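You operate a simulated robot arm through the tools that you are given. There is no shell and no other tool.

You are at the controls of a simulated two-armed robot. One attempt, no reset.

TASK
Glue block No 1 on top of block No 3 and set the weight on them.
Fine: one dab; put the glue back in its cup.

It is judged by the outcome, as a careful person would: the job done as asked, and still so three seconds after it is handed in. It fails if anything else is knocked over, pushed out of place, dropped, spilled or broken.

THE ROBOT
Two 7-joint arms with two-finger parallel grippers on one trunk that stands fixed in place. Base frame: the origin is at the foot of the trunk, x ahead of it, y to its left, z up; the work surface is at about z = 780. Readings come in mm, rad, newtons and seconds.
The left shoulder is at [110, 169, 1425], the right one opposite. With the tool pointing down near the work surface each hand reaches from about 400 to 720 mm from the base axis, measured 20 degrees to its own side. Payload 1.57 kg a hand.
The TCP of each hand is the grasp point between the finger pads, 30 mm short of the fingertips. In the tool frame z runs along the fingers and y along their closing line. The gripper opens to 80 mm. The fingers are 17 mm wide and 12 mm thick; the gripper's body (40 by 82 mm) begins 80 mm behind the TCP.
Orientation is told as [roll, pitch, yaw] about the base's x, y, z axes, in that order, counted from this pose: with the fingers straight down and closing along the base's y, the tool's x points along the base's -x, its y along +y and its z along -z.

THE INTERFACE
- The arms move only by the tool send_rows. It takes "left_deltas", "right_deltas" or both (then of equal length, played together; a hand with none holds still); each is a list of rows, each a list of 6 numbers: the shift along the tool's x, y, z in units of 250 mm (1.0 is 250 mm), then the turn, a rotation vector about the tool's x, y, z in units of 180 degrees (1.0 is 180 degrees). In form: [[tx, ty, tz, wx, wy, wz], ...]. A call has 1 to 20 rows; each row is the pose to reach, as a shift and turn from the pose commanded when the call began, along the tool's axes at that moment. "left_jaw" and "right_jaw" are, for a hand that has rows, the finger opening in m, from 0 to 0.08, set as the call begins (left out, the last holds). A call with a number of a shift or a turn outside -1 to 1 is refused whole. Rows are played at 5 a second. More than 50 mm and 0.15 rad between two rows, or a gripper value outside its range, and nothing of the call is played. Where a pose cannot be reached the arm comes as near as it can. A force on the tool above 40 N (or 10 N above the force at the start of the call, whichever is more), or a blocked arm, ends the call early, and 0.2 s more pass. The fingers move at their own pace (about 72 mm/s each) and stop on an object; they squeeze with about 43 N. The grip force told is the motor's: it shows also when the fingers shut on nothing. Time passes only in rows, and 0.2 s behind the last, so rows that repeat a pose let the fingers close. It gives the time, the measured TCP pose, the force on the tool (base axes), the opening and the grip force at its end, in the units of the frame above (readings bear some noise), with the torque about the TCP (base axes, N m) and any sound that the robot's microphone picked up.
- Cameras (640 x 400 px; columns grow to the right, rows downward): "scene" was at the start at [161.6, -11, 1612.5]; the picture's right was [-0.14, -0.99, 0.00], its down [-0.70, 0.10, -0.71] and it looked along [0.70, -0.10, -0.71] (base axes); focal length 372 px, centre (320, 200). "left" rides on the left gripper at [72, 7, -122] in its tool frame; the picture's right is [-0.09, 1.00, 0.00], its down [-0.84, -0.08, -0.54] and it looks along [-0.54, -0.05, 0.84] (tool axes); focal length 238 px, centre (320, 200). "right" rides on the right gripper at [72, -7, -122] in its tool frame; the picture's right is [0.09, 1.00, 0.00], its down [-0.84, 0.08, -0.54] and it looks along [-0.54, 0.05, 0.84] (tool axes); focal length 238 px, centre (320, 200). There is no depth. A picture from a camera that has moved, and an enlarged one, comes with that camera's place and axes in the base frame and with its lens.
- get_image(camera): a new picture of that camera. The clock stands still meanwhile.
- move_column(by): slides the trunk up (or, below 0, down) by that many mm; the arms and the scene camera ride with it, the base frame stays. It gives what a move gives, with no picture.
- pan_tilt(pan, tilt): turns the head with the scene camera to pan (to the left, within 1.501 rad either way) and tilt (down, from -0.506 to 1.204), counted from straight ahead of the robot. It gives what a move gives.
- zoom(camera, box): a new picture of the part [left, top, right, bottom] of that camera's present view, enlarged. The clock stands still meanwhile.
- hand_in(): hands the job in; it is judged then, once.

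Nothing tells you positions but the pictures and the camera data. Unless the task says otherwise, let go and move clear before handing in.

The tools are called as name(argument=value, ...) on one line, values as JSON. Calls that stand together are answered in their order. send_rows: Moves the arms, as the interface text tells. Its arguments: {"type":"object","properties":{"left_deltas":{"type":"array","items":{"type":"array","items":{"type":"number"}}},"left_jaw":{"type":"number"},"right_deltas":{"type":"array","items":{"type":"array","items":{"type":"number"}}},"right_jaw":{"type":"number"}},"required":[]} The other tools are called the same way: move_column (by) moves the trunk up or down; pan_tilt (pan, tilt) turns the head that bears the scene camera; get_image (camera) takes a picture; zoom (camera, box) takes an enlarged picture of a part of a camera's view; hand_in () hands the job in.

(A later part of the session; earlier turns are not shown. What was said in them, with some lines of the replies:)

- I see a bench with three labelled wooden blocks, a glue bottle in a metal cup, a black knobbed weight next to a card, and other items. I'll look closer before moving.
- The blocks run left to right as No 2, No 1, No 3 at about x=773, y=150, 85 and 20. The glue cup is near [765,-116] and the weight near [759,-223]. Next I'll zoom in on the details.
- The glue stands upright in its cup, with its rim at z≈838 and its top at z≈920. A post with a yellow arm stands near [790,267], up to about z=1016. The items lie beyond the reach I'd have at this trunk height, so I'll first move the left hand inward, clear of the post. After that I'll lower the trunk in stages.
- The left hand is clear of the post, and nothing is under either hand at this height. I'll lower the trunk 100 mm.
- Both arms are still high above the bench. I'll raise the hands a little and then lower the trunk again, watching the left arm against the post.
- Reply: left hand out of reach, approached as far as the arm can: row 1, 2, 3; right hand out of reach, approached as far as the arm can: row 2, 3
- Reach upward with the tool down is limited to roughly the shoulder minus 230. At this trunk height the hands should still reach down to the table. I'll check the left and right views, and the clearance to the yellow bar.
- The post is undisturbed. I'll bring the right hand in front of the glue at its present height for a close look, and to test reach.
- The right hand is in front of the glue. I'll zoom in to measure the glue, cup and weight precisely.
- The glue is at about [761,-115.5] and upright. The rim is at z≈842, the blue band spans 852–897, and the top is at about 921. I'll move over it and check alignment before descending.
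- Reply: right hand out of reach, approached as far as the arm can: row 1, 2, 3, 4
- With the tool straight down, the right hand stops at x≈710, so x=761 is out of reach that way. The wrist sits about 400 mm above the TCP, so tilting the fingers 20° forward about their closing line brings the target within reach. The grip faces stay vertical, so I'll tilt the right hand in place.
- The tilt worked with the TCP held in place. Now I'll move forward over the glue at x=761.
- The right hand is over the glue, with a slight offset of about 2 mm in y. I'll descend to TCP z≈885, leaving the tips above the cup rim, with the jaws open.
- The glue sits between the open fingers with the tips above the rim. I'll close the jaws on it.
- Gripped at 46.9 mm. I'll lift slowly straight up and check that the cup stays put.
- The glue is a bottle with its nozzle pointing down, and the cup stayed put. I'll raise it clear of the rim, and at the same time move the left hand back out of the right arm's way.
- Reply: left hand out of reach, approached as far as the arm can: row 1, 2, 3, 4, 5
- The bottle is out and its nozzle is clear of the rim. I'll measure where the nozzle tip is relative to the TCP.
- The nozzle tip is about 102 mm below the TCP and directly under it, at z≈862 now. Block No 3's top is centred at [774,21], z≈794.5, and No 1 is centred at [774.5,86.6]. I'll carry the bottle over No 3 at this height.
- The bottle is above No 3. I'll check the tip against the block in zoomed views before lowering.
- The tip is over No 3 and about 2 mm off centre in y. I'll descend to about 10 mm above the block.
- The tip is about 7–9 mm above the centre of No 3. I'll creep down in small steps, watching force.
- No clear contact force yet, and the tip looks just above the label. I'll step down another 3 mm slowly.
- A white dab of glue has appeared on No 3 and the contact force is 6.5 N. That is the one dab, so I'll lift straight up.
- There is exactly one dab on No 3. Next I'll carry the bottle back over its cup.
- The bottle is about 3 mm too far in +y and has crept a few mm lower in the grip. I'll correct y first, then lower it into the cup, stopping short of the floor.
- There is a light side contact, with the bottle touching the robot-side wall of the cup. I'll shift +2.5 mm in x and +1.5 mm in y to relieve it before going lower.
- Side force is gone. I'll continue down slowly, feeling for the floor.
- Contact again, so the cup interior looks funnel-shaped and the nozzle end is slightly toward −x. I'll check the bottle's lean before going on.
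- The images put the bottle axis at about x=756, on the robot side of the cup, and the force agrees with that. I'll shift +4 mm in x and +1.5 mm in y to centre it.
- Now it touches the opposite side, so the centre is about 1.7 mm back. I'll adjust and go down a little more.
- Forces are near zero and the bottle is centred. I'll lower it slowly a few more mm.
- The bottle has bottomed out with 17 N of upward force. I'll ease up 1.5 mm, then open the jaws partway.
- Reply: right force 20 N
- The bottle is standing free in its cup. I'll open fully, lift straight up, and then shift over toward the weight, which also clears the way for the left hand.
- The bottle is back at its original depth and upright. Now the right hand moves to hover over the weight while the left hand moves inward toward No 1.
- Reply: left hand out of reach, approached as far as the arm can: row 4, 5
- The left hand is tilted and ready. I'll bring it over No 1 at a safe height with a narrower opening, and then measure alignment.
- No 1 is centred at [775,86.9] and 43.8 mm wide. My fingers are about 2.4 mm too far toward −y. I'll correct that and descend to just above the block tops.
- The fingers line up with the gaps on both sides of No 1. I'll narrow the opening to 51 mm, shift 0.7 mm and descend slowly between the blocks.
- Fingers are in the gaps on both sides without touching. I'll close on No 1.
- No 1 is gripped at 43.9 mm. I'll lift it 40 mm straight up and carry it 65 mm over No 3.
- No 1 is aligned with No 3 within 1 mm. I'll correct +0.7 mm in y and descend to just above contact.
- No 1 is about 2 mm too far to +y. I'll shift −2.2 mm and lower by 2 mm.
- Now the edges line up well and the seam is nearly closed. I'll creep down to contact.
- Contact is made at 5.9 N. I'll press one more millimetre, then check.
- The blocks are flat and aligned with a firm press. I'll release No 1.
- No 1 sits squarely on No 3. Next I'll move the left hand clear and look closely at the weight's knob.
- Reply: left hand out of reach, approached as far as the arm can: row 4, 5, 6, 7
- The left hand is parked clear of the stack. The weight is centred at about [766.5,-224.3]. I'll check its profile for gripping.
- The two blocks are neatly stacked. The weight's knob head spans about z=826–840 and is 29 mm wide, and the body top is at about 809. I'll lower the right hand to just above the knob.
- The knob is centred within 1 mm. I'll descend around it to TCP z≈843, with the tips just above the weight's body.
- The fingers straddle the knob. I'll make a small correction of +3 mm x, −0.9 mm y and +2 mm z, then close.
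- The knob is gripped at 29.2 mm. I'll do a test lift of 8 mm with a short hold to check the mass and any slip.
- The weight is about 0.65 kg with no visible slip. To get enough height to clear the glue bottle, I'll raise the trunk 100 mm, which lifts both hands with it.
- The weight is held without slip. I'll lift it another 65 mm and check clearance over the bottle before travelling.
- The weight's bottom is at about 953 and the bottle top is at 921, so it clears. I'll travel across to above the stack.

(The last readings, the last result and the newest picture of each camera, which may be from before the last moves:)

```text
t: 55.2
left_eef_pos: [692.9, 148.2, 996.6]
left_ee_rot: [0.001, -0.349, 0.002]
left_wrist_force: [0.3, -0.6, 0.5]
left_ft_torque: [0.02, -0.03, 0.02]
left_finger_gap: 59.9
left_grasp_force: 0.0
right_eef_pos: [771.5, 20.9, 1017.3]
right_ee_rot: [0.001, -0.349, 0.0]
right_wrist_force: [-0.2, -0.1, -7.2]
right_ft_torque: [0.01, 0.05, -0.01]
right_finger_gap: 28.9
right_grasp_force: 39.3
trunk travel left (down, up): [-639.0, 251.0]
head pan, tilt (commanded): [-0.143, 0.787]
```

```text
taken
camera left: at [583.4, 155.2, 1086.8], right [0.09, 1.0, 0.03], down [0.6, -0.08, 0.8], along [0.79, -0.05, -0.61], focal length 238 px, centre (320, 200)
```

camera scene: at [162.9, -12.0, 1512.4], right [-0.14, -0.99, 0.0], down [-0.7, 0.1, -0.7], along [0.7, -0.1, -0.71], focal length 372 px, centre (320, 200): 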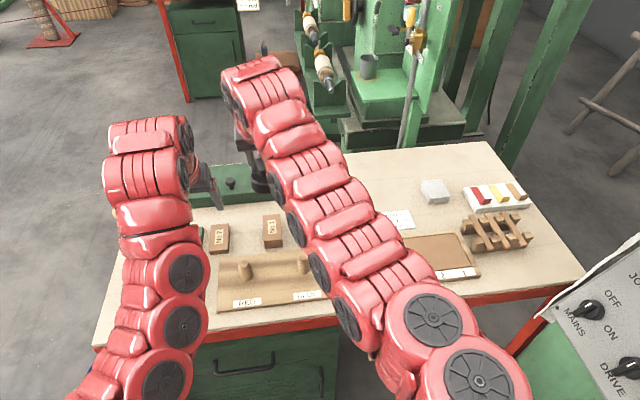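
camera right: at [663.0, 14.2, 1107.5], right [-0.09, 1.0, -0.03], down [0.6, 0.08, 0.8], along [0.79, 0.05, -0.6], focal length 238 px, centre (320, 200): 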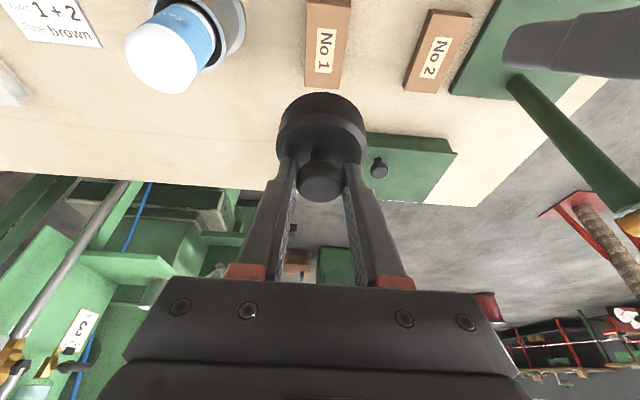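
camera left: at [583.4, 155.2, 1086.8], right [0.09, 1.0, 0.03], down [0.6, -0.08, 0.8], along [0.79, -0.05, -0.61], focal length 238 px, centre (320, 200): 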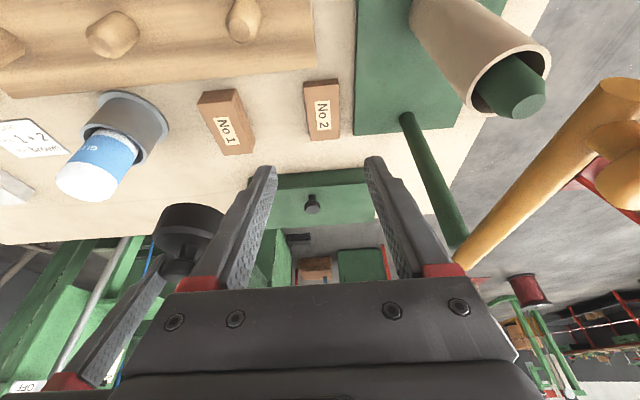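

It's positioned over the stack. I'll descend to about 20 mm above No 1 and check the centring.

send_rows(right_deltas=[[0.0278, 0, 0.0764, 0, 0, 0], [0.0556, 0, 0.1529, 0, 0, 0], [0.0835, 0, 0.2293, 0, 0, 0], [0.1113, 0, 0.3057, 0, 0, 0], [0.1391, 0, 0.3822, 0, 0, 0], [0.1669, 0, 0.4586, 0, 0, 0], [0.1669, 0, 0.4586, 0, 0, 0]])

zoom(camera="right", box=[220, 20, 420, 220])

zoom(camera="scene", box=[220, 150, 320, 260])

zoom(camera="left", box=[120, 60, 320, 260])

```text
t: 56.8
left_eef_pos: [691.6, 149.6, 997.1]
left_ee_rot: [0.0, -0.35, 0.002]
left_wrist_force: [-0.3, 0.3, 0.1]
left_ft_torque: [-0.02, 0.01, 0.01]
left_finger_gap: 60.4
left_grasp_force: 0.1
right_eef_pos: [771.1, 21.9, 892.1]
right_ee_rot: [0.0, -0.351, 0.0]
right_wrist_force: [0.1, 0.1, -6.6]
right_ft_torque: [-0.02, 0.04, -0.01]
right_finger_gap: 29.3
right_grasp_force: 38.2
trunk travel left (down, up): [-639.0, 251.0]
head pan, tilt (commanded): [-0.143, 0.787]
```

```text
2.00 times, centred on (320, 120) of right
camera zoom: at [662.6, 16.8, 982.3], right [-0.09, 1.0, -0.03], down [0.6, 0.08, 0.8], along [0.8, 0.05, -0.6], focal length 477 px, centre (320, 360)
```

zoom: 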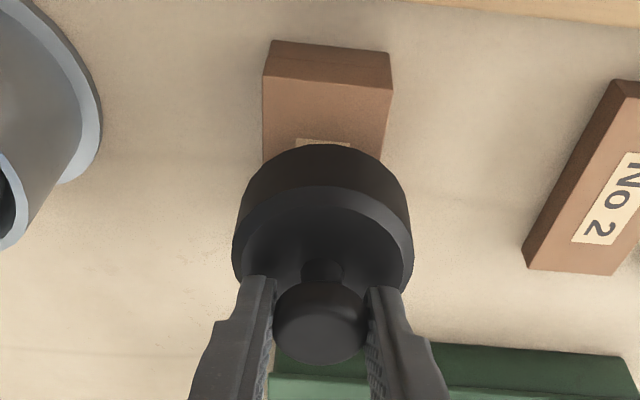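

```text
3.64 times, centred on (270, 205) of scene
camera zoom: at [162.4, -10.9, 1512.5], right [-0.14, -0.99, 0.0], down [-0.7, 0.1, -0.7], along [0.7, -0.1, -0.71], focal length 1353 px, centre (502, 182)
```

zoom: 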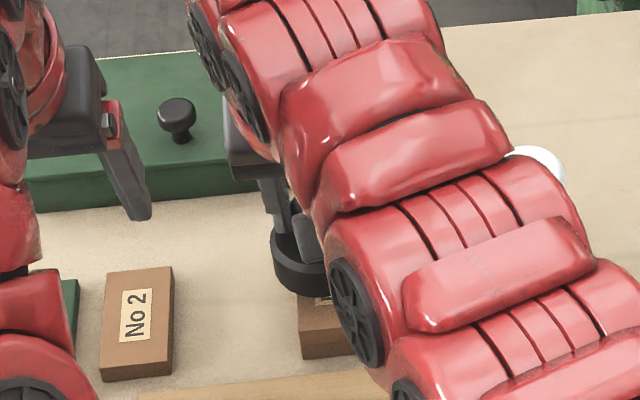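

```text
2.00 times, centred on (220, 160) of left
camera zoom: at [583.1, 156.0, 1086.9], right [0.09, 1.0, 0.03], down [0.6, -0.08, 0.8], along [0.79, -0.05, -0.6], focal length 477 px, centre (520, 280)
```

zoom: 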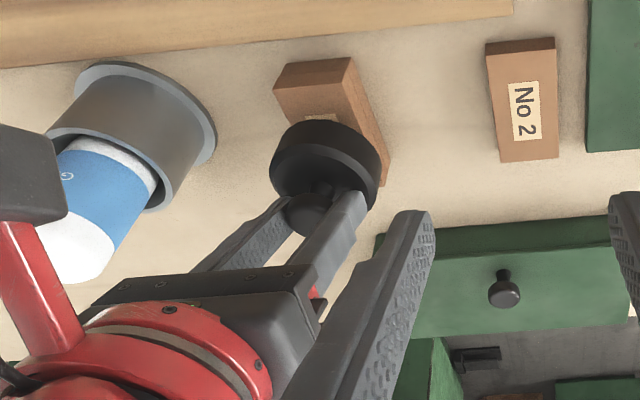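

The weight is about 3 mm too far to +y relative to the stack. I'll correct that and lower it to just above contact.

send_rows(right_deltas=[[-0.0056, -0.0108, 0.0021, 0, 0, 0], [0.0013, -0.0108, 0.0208, 0, 0, 0], [0.0081, -0.0108, 0.0396, 0, 0, 0], [0.015, -0.0108, 0.0584, 0, 0, 0], [0.015, -0.0108, 0.0584, 0, 0, 0]])

zoom(camera="right", box=[220, 20, 420, 220])

zoom(camera="left", box=[180, 60, 320, 180])

```text
t: 58.0
left_eef_pos: [693.6, 149.5, 997.4]
left_ee_rot: [0.0, -0.35, 0.001]
left_wrist_force: [-0.3, 0.1, -0.3]
left_ft_torque: [0.01, 0.02, 0.0]
left_finger_gap: 59.9
left_grasp_force: 0.1
right_eef_pos: [771.8, 19.1, 878.2]
right_ee_rot: [0.001, -0.349, -0.001]
right_wrist_force: [0.2, -0.1, -6.6]
right_ft_torque: [-0.01, 0.05, 0.0]
right_finger_gap: 29.1
right_grasp_force: 38.8
trunk travel left (down, up): [-639.0, 251.0]
head pan, tilt (commanded): [-0.143, 0.787]
```

```text
2.00 times, centred on (320, 120) of right
camera zoom: at [662.9, 13.1, 967.7], right [-0.09, 1.0, -0.03], down [0.6, 0.08, 0.8], along [0.79, 0.05, -0.61], focal length 477 px, centre (320, 360)
```

zoom: 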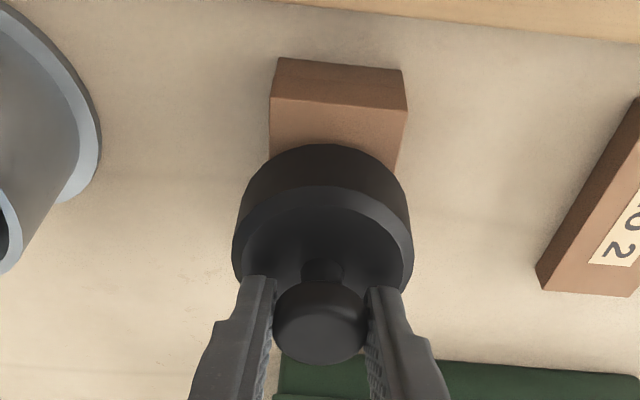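

```text
3.33 times, centred on (250, 120) of left
camera zoom: at [583.3, 156.0, 1086.8], right [0.09, 1.0, 0.03], down [0.6, -0.08, 0.8], along [0.79, -0.05, -0.61], focal length 794 px, centre (553, 467)
```

zoom: 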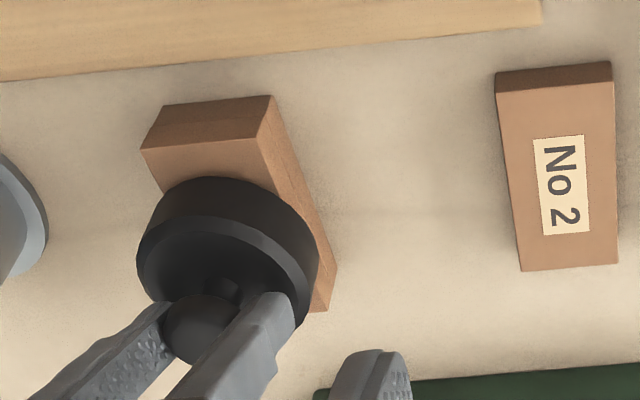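

It's well centred now, within about 1–2 mm. I'll lower slowly to contact.

send_rows(right_deltas=[[0.0014, 0.001, 0.0038, 0, 0, 0], [0.0027, 0.001, 0.0075, 0, 0, 0], [0.0041, 0.001, 0.0113, 0, 0, 0]])

```text
t: 58.8
left_eef_pos: [692.8, 148.9, 996.7]
left_ee_rot: [0.0, -0.349, 0.002]
left_wrist_force: [-1.2, 0.1, -0.1]
left_ft_torque: [-0.03, -0.04, 0.01]
left_finger_gap: 60.1
left_grasp_force: 0.1
right_eef_pos: [770.9, 19.5, 874.2]
right_ee_rot: [0.001, -0.35, 0.0]
right_wrist_force: [0.8, 0.9, -6.9]
right_ft_torque: [0.02, 0.04, -0.02]
right_finger_gap: 29.1
right_grasp_force: 39.2
trunk travel left (down, up): [-639.0, 251.0]
head pan, tilt (commanded): [-0.143, 0.787]
```

Still hanging free at −6.9 N. I'll step down another 2 mm.

send_rows(right_deltas=[[0.0009, 0, 0.0025, 0, 0, 0], [0.0018, 0, 0.005, 0, 0, 0], [0.0027, 0, 0.0075, 0, 0, 0]])

```text
t: 59.6
left_eef_pos: [691.6, 149.1, 997.0]
left_ee_rot: [-0.001, -0.348, 0.002]
left_wrist_force: [0.1, 0.0, 0.4]
left_ft_torque: [0.01, -0.01, -0.03]
left_finger_gap: 60.1
left_grasp_force: 0.0
right_eef_pos: [772.6, 18.5, 875.4]
right_ee_rot: [0.0, -0.352, 0.001]
right_wrist_force: [-0.5, -1.2, 0.1]
right_ft_torque: [-0.05, 0.11, -0.02]
right_finger_gap: 29.4
right_grasp_force: 39.2
trunk travel left (down, up): [-639.0, 251.0]
head pan, tilt (commanded): [-0.143, 0.787]
```

The load has transferred to the stack, with tool force near zero. I'll check the seating before releasing.

send_rows(right_deltas=[[0.0008, 0, 0.0023, 0, 0, 0], [0.0008, 0, 0.0023, 0, 0, 0]])

zoom(camera="right", box=[220, 20, 420, 220])

zoom(camera="left", box=[180, 60, 320, 180])

zoom(camera="scene", box=[240, 190, 300, 260])

```text
t: 60.2
left_eef_pos: [693.0, 148.6, 998.4]
left_ee_rot: [0.001, -0.351, 0.002]
left_wrist_force: [-0.2, 0.3, 1.0]
left_ft_torque: [-0.03, 0.01, -0.01]
left_finger_gap: 60.0
left_grasp_force: 0.1
right_eef_pos: [772.0, 18.5, 875.4]
right_ee_rot: [0.0, -0.353, 0.0]
right_wrist_force: [0.7, -0.3, 4.5]
right_ft_torque: [-0.02, 0.07, 0.0]
right_finger_gap: 29.2
right_grasp_force: 39.2
trunk travel left (down, up): [-639.0, 251.0]
head pan, tilt (commanded): [-0.143, 0.787]
```

```text
2.00 times, centred on (320, 120) of right
camera zoom: at [663.1, 12.2, 964.6], right [-0.09, 1.0, -0.03], down [0.6, 0.08, 0.8], along [0.8, 0.05, -0.6], focal length 477 px, centre (320, 360)
```

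zoom: 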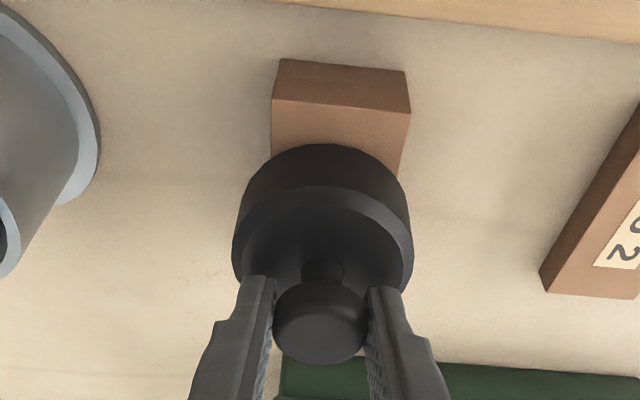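

```text
3.33 times, centred on (250, 120) of left
camera zoom: at [582.2, 156.0, 1087.5], right [0.09, 1.0, 0.03], down [0.6, -0.08, 0.8], along [0.8, -0.05, -0.6], focal length 794 px, centre (553, 467)
```

zoom: 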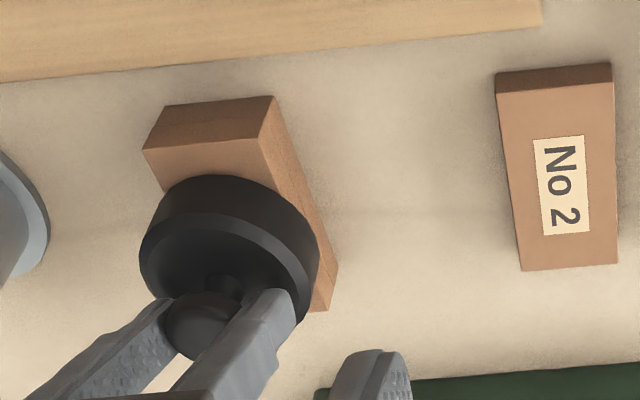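

```text
5.71 times, centred on (270, 225) of scene
camera zoom: at [161.0, -11.0, 1512.7], right [-0.14, -0.99, 0.0], down [-0.7, 0.1, -0.71], along [0.7, -0.1, -0.71], focal length 2126 px, centre (606, 57)
```

zoom: 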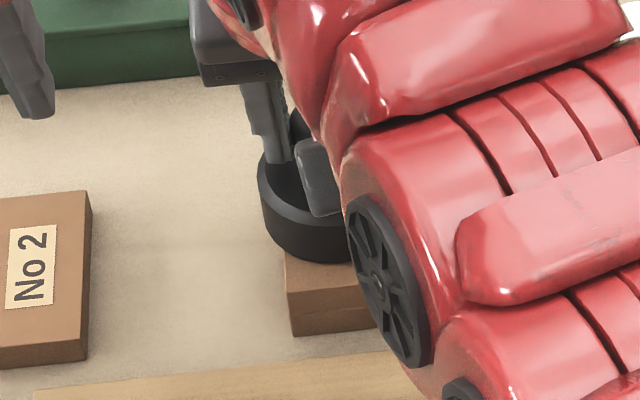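

The weight is seated on the stack, within 1–2 mm of centre. I'll release the knob.

send_rows(right_deltas=[[0, 0, 0, 0, 0, 0], [0, 0, 0, 0, 0, 0], [0, 0, 0, 0, 0, 0]], right_jaw=0.056)

zoom(camera="right", box=[220, 20, 420, 220])

```text
t: 61.0
left_eef_pos: [693.2, 149.8, 997.6]
left_ee_rot: [-0.001, -0.349, 0.0]
left_wrist_force: [-0.1, 0.7, 0.0]
left_ft_torque: [0.03, 0.02, -0.02]
left_finger_gap: 59.9
left_grasp_force: 0.0
right_eef_pos: [772.8, 18.5, 874.5]
right_ee_rot: [0.001, -0.349, 0.0]
right_wrist_force: [-0.2, 0.0, 0.5]
right_ft_torque: [0.0, 0.02, 0.01]
right_finger_gap: 56.1
right_grasp_force: 0.0
trunk travel left (down, up): [-639.0, 251.0]
head pan, tilt (commanded): [-0.143, 0.787]
```

```text
2.00 times, centred on (320, 120) of right
camera zoom: at [663.2, 12.2, 963.8], right [-0.09, 1.0, -0.03], down [0.6, 0.08, 0.8], along [0.8, 0.05, -0.6], focal length 477 px, centre (320, 360)
```

zoom: 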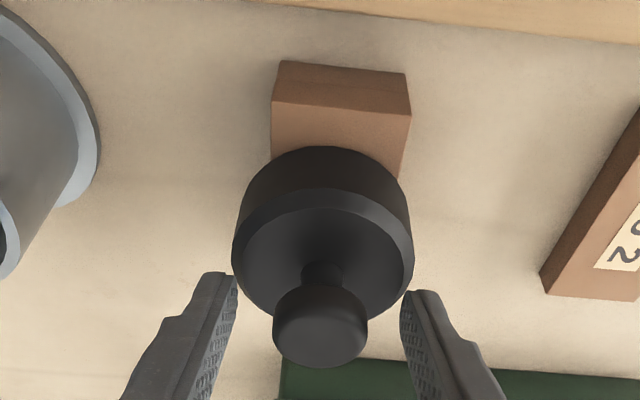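

The weight stands free. I'll lift the right hand straight up.

send_rows(right_deltas=[[-0.0137, 0, -0.0376, 0, 0, 0], [-0.0412, 0, -0.1127, 0, 0, 0], [-0.0754, 0, -0.2067, 0, 0, 0], [-0.1132, 0, -0.31, 0, 0, 0], [-0.1509, 0, -0.4133, 0, 0, 0], [-0.192, 0, -0.526, 0, 0, 0], [-0.192, 0, -0.526, 0, 0, 0]])

get_image(camera="right")

get_image(camera="left")

```text
t: 62.6
left_eef_pos: [692.1, 148.7, 997.5]
left_ee_rot: [0.0, -0.35, 0.004]
left_wrist_force: [-0.3, -0.6, 0.1]
left_ft_torque: [0.02, 0.01, -0.01]
left_finger_gap: 59.8
left_grasp_force: 0.0
right_eef_pos: [771.1, 20.2, 1013.5]
right_ee_rot: [0.0, -0.348, -0.001]
right_wrist_force: [0.3, 0.4, 0.1]
right_ft_torque: [0.01, 0.01, -0.01]
right_finger_gap: 55.9
right_grasp_force: 0.1
trunk travel left (down, up): [-639.0, 251.0]
head pan, tilt (commanded): [-0.143, 0.787]
```

```text
taken
camera right: at [663.0, 14.7, 1102.9], right [-0.09, 1.0, -0.03], down [0.6, 0.08, 0.8], along [0.8, 0.05, -0.6], focal length 238 px, centre (320, 200)
```

right: 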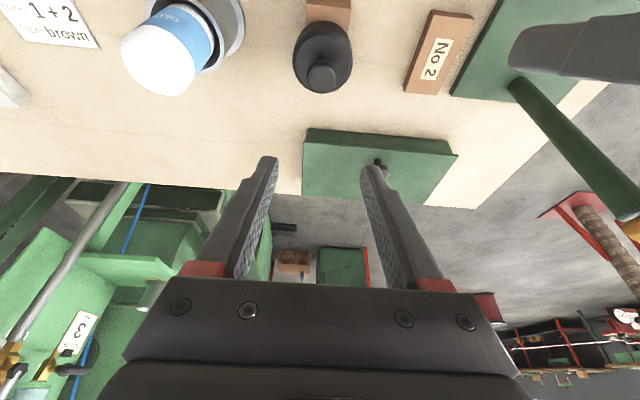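

```text
taken
camera left: at [582.8, 156.0, 1087.1], right [0.09, 1.0, 0.03], down [0.6, -0.08, 0.8], along [0.79, -0.05, -0.6], focal length 238 px, centre (320, 200)
```

left: 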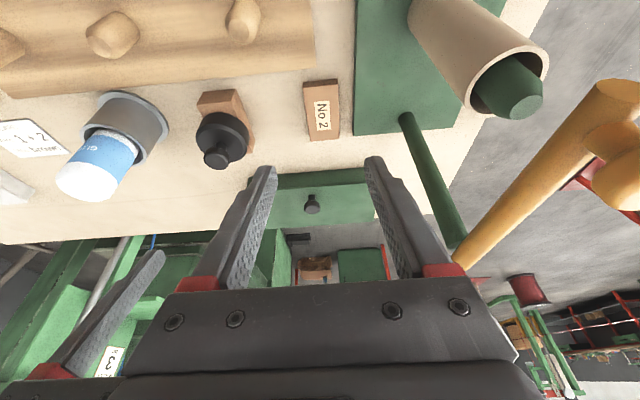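

The weight sits steady on the blocks. I'll move the right hand back to its own side, above bottle height, for a clear final view.

send_rows(right_deltas=[[0, -0.14, 0, 0, 0, 0], [0, -0.28, 0, 0, 0, 0], [0, -0.42, 0, 0, 0, 0], [0, -0.56, 0, 0, 0, 0], [0, -0.7, 0, 0, 0, 0], [0, -0.84, 0, 0, 0, 0], [0, -0.98, 0, 0, 0, 0], [0, -0.98, 0, 0, 0, 0]])

get_image(camera="scene")

zoom(camera="scene", box=[200, 160, 360, 260])

zoom(camera="left", box=[20, 60, 360, 240])

zoom(camera="scene", box=[240, 190, 300, 260])

```text
t: 64.4
left_eef_pos: [691.6, 149.6, 997.2]
left_ee_rot: [0.0, -0.349, 0.0]
left_wrist_force: [0.1, 0.5, -0.7]
left_ft_torque: [-0.02, 0.03, 0.02]
left_finger_gap: 59.9
left_grasp_force: 0.0
right_eef_pos: [770.2, -223.5, 1014.0]
right_ee_rot: [0.0, -0.35, 0.002]
right_wrist_force: [0.3, 0.3, -0.5]
right_ft_torque: [0.0, 0.02, 0.02]
right_finger_gap: 55.8
right_grasp_force: 0.1
trunk travel left (down, up): [-639.0, 251.0]
head pan, tilt (commanded): [-0.143, 0.787]
```

```text
taken
camera scene: at [161.7, -10.3, 1512.5], right [-0.14, -0.99, 0.0], down [-0.7, 0.1, -0.71], along [0.7, -0.1, -0.71], focal length 372 px, centre (320, 200)
```

scene: 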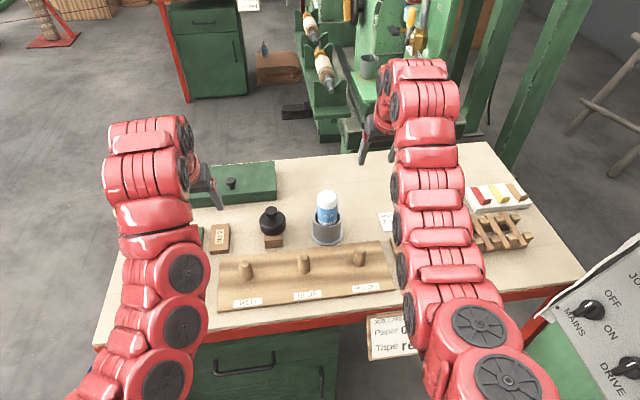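

```text
4.00 times, centred on (280, 210) of scene
camera zoom: at [161.7, -10.3, 1512.5], right [-0.14, -0.99, 0.0], down [-0.7, 0.1, -0.71], along [0.7, -0.1, -0.71], focal length 1488 px, centre (480, 160)
```

zoom: 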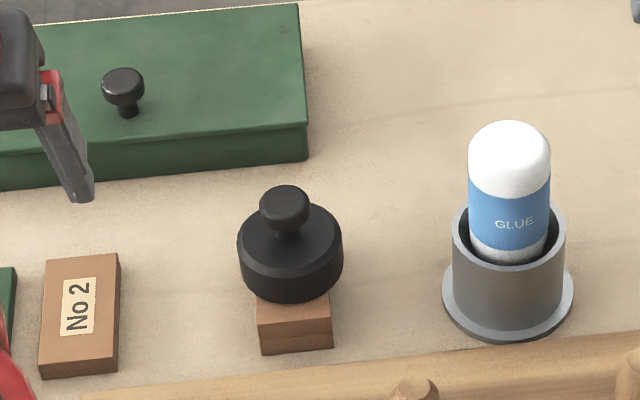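

```text
1.88 times, centred on (190, 150) of left
camera zoom: at [582.6, 156.5, 1087.2], right [0.09, 1.0, 0.03], down [0.6, -0.08, 0.8], along [0.8, -0.05, -0.6], focal length 449 px, centre (565, 294)
```

zoom: 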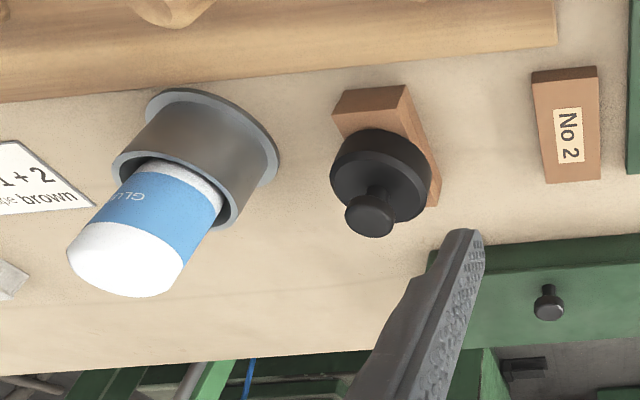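

```text
5.71 times, centred on (270, 225) of scene
camera zoom: at [161.7, -10.3, 1512.5], right [-0.14, -0.99, 0.0], down [-0.7, 0.1, -0.71], along [0.7, -0.1, -0.71], focal length 2126 px, centre (606, 57)
```

zoom: 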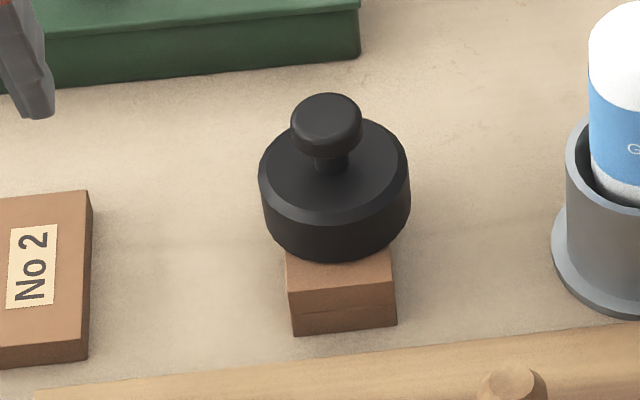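

The final view shows No 1 squarely on No 3 with the weight on top. The glue is upright in its cup, which hasn't moved, the other items are undisturbed, and both hands are empty and clear. I'll hand in.

hand_in()

```text
The job is handed in.
```

Block No 1 is glued on top of block No 3 with one dab, and the weight is standing on them. The glue is back upright in its cup.

In the last pictures the weight was standing steady, within about 2 mm of the middle of the stack. The cup was still where it started, and nothing else looked disturbed. Both hands were empty and clear of everything when I handed the job in. I haven't been told the result of the judging.

While I was putting the glue back, the bottle touched the inside of the cup a few times before it seated. It ended up upright at its original depth.
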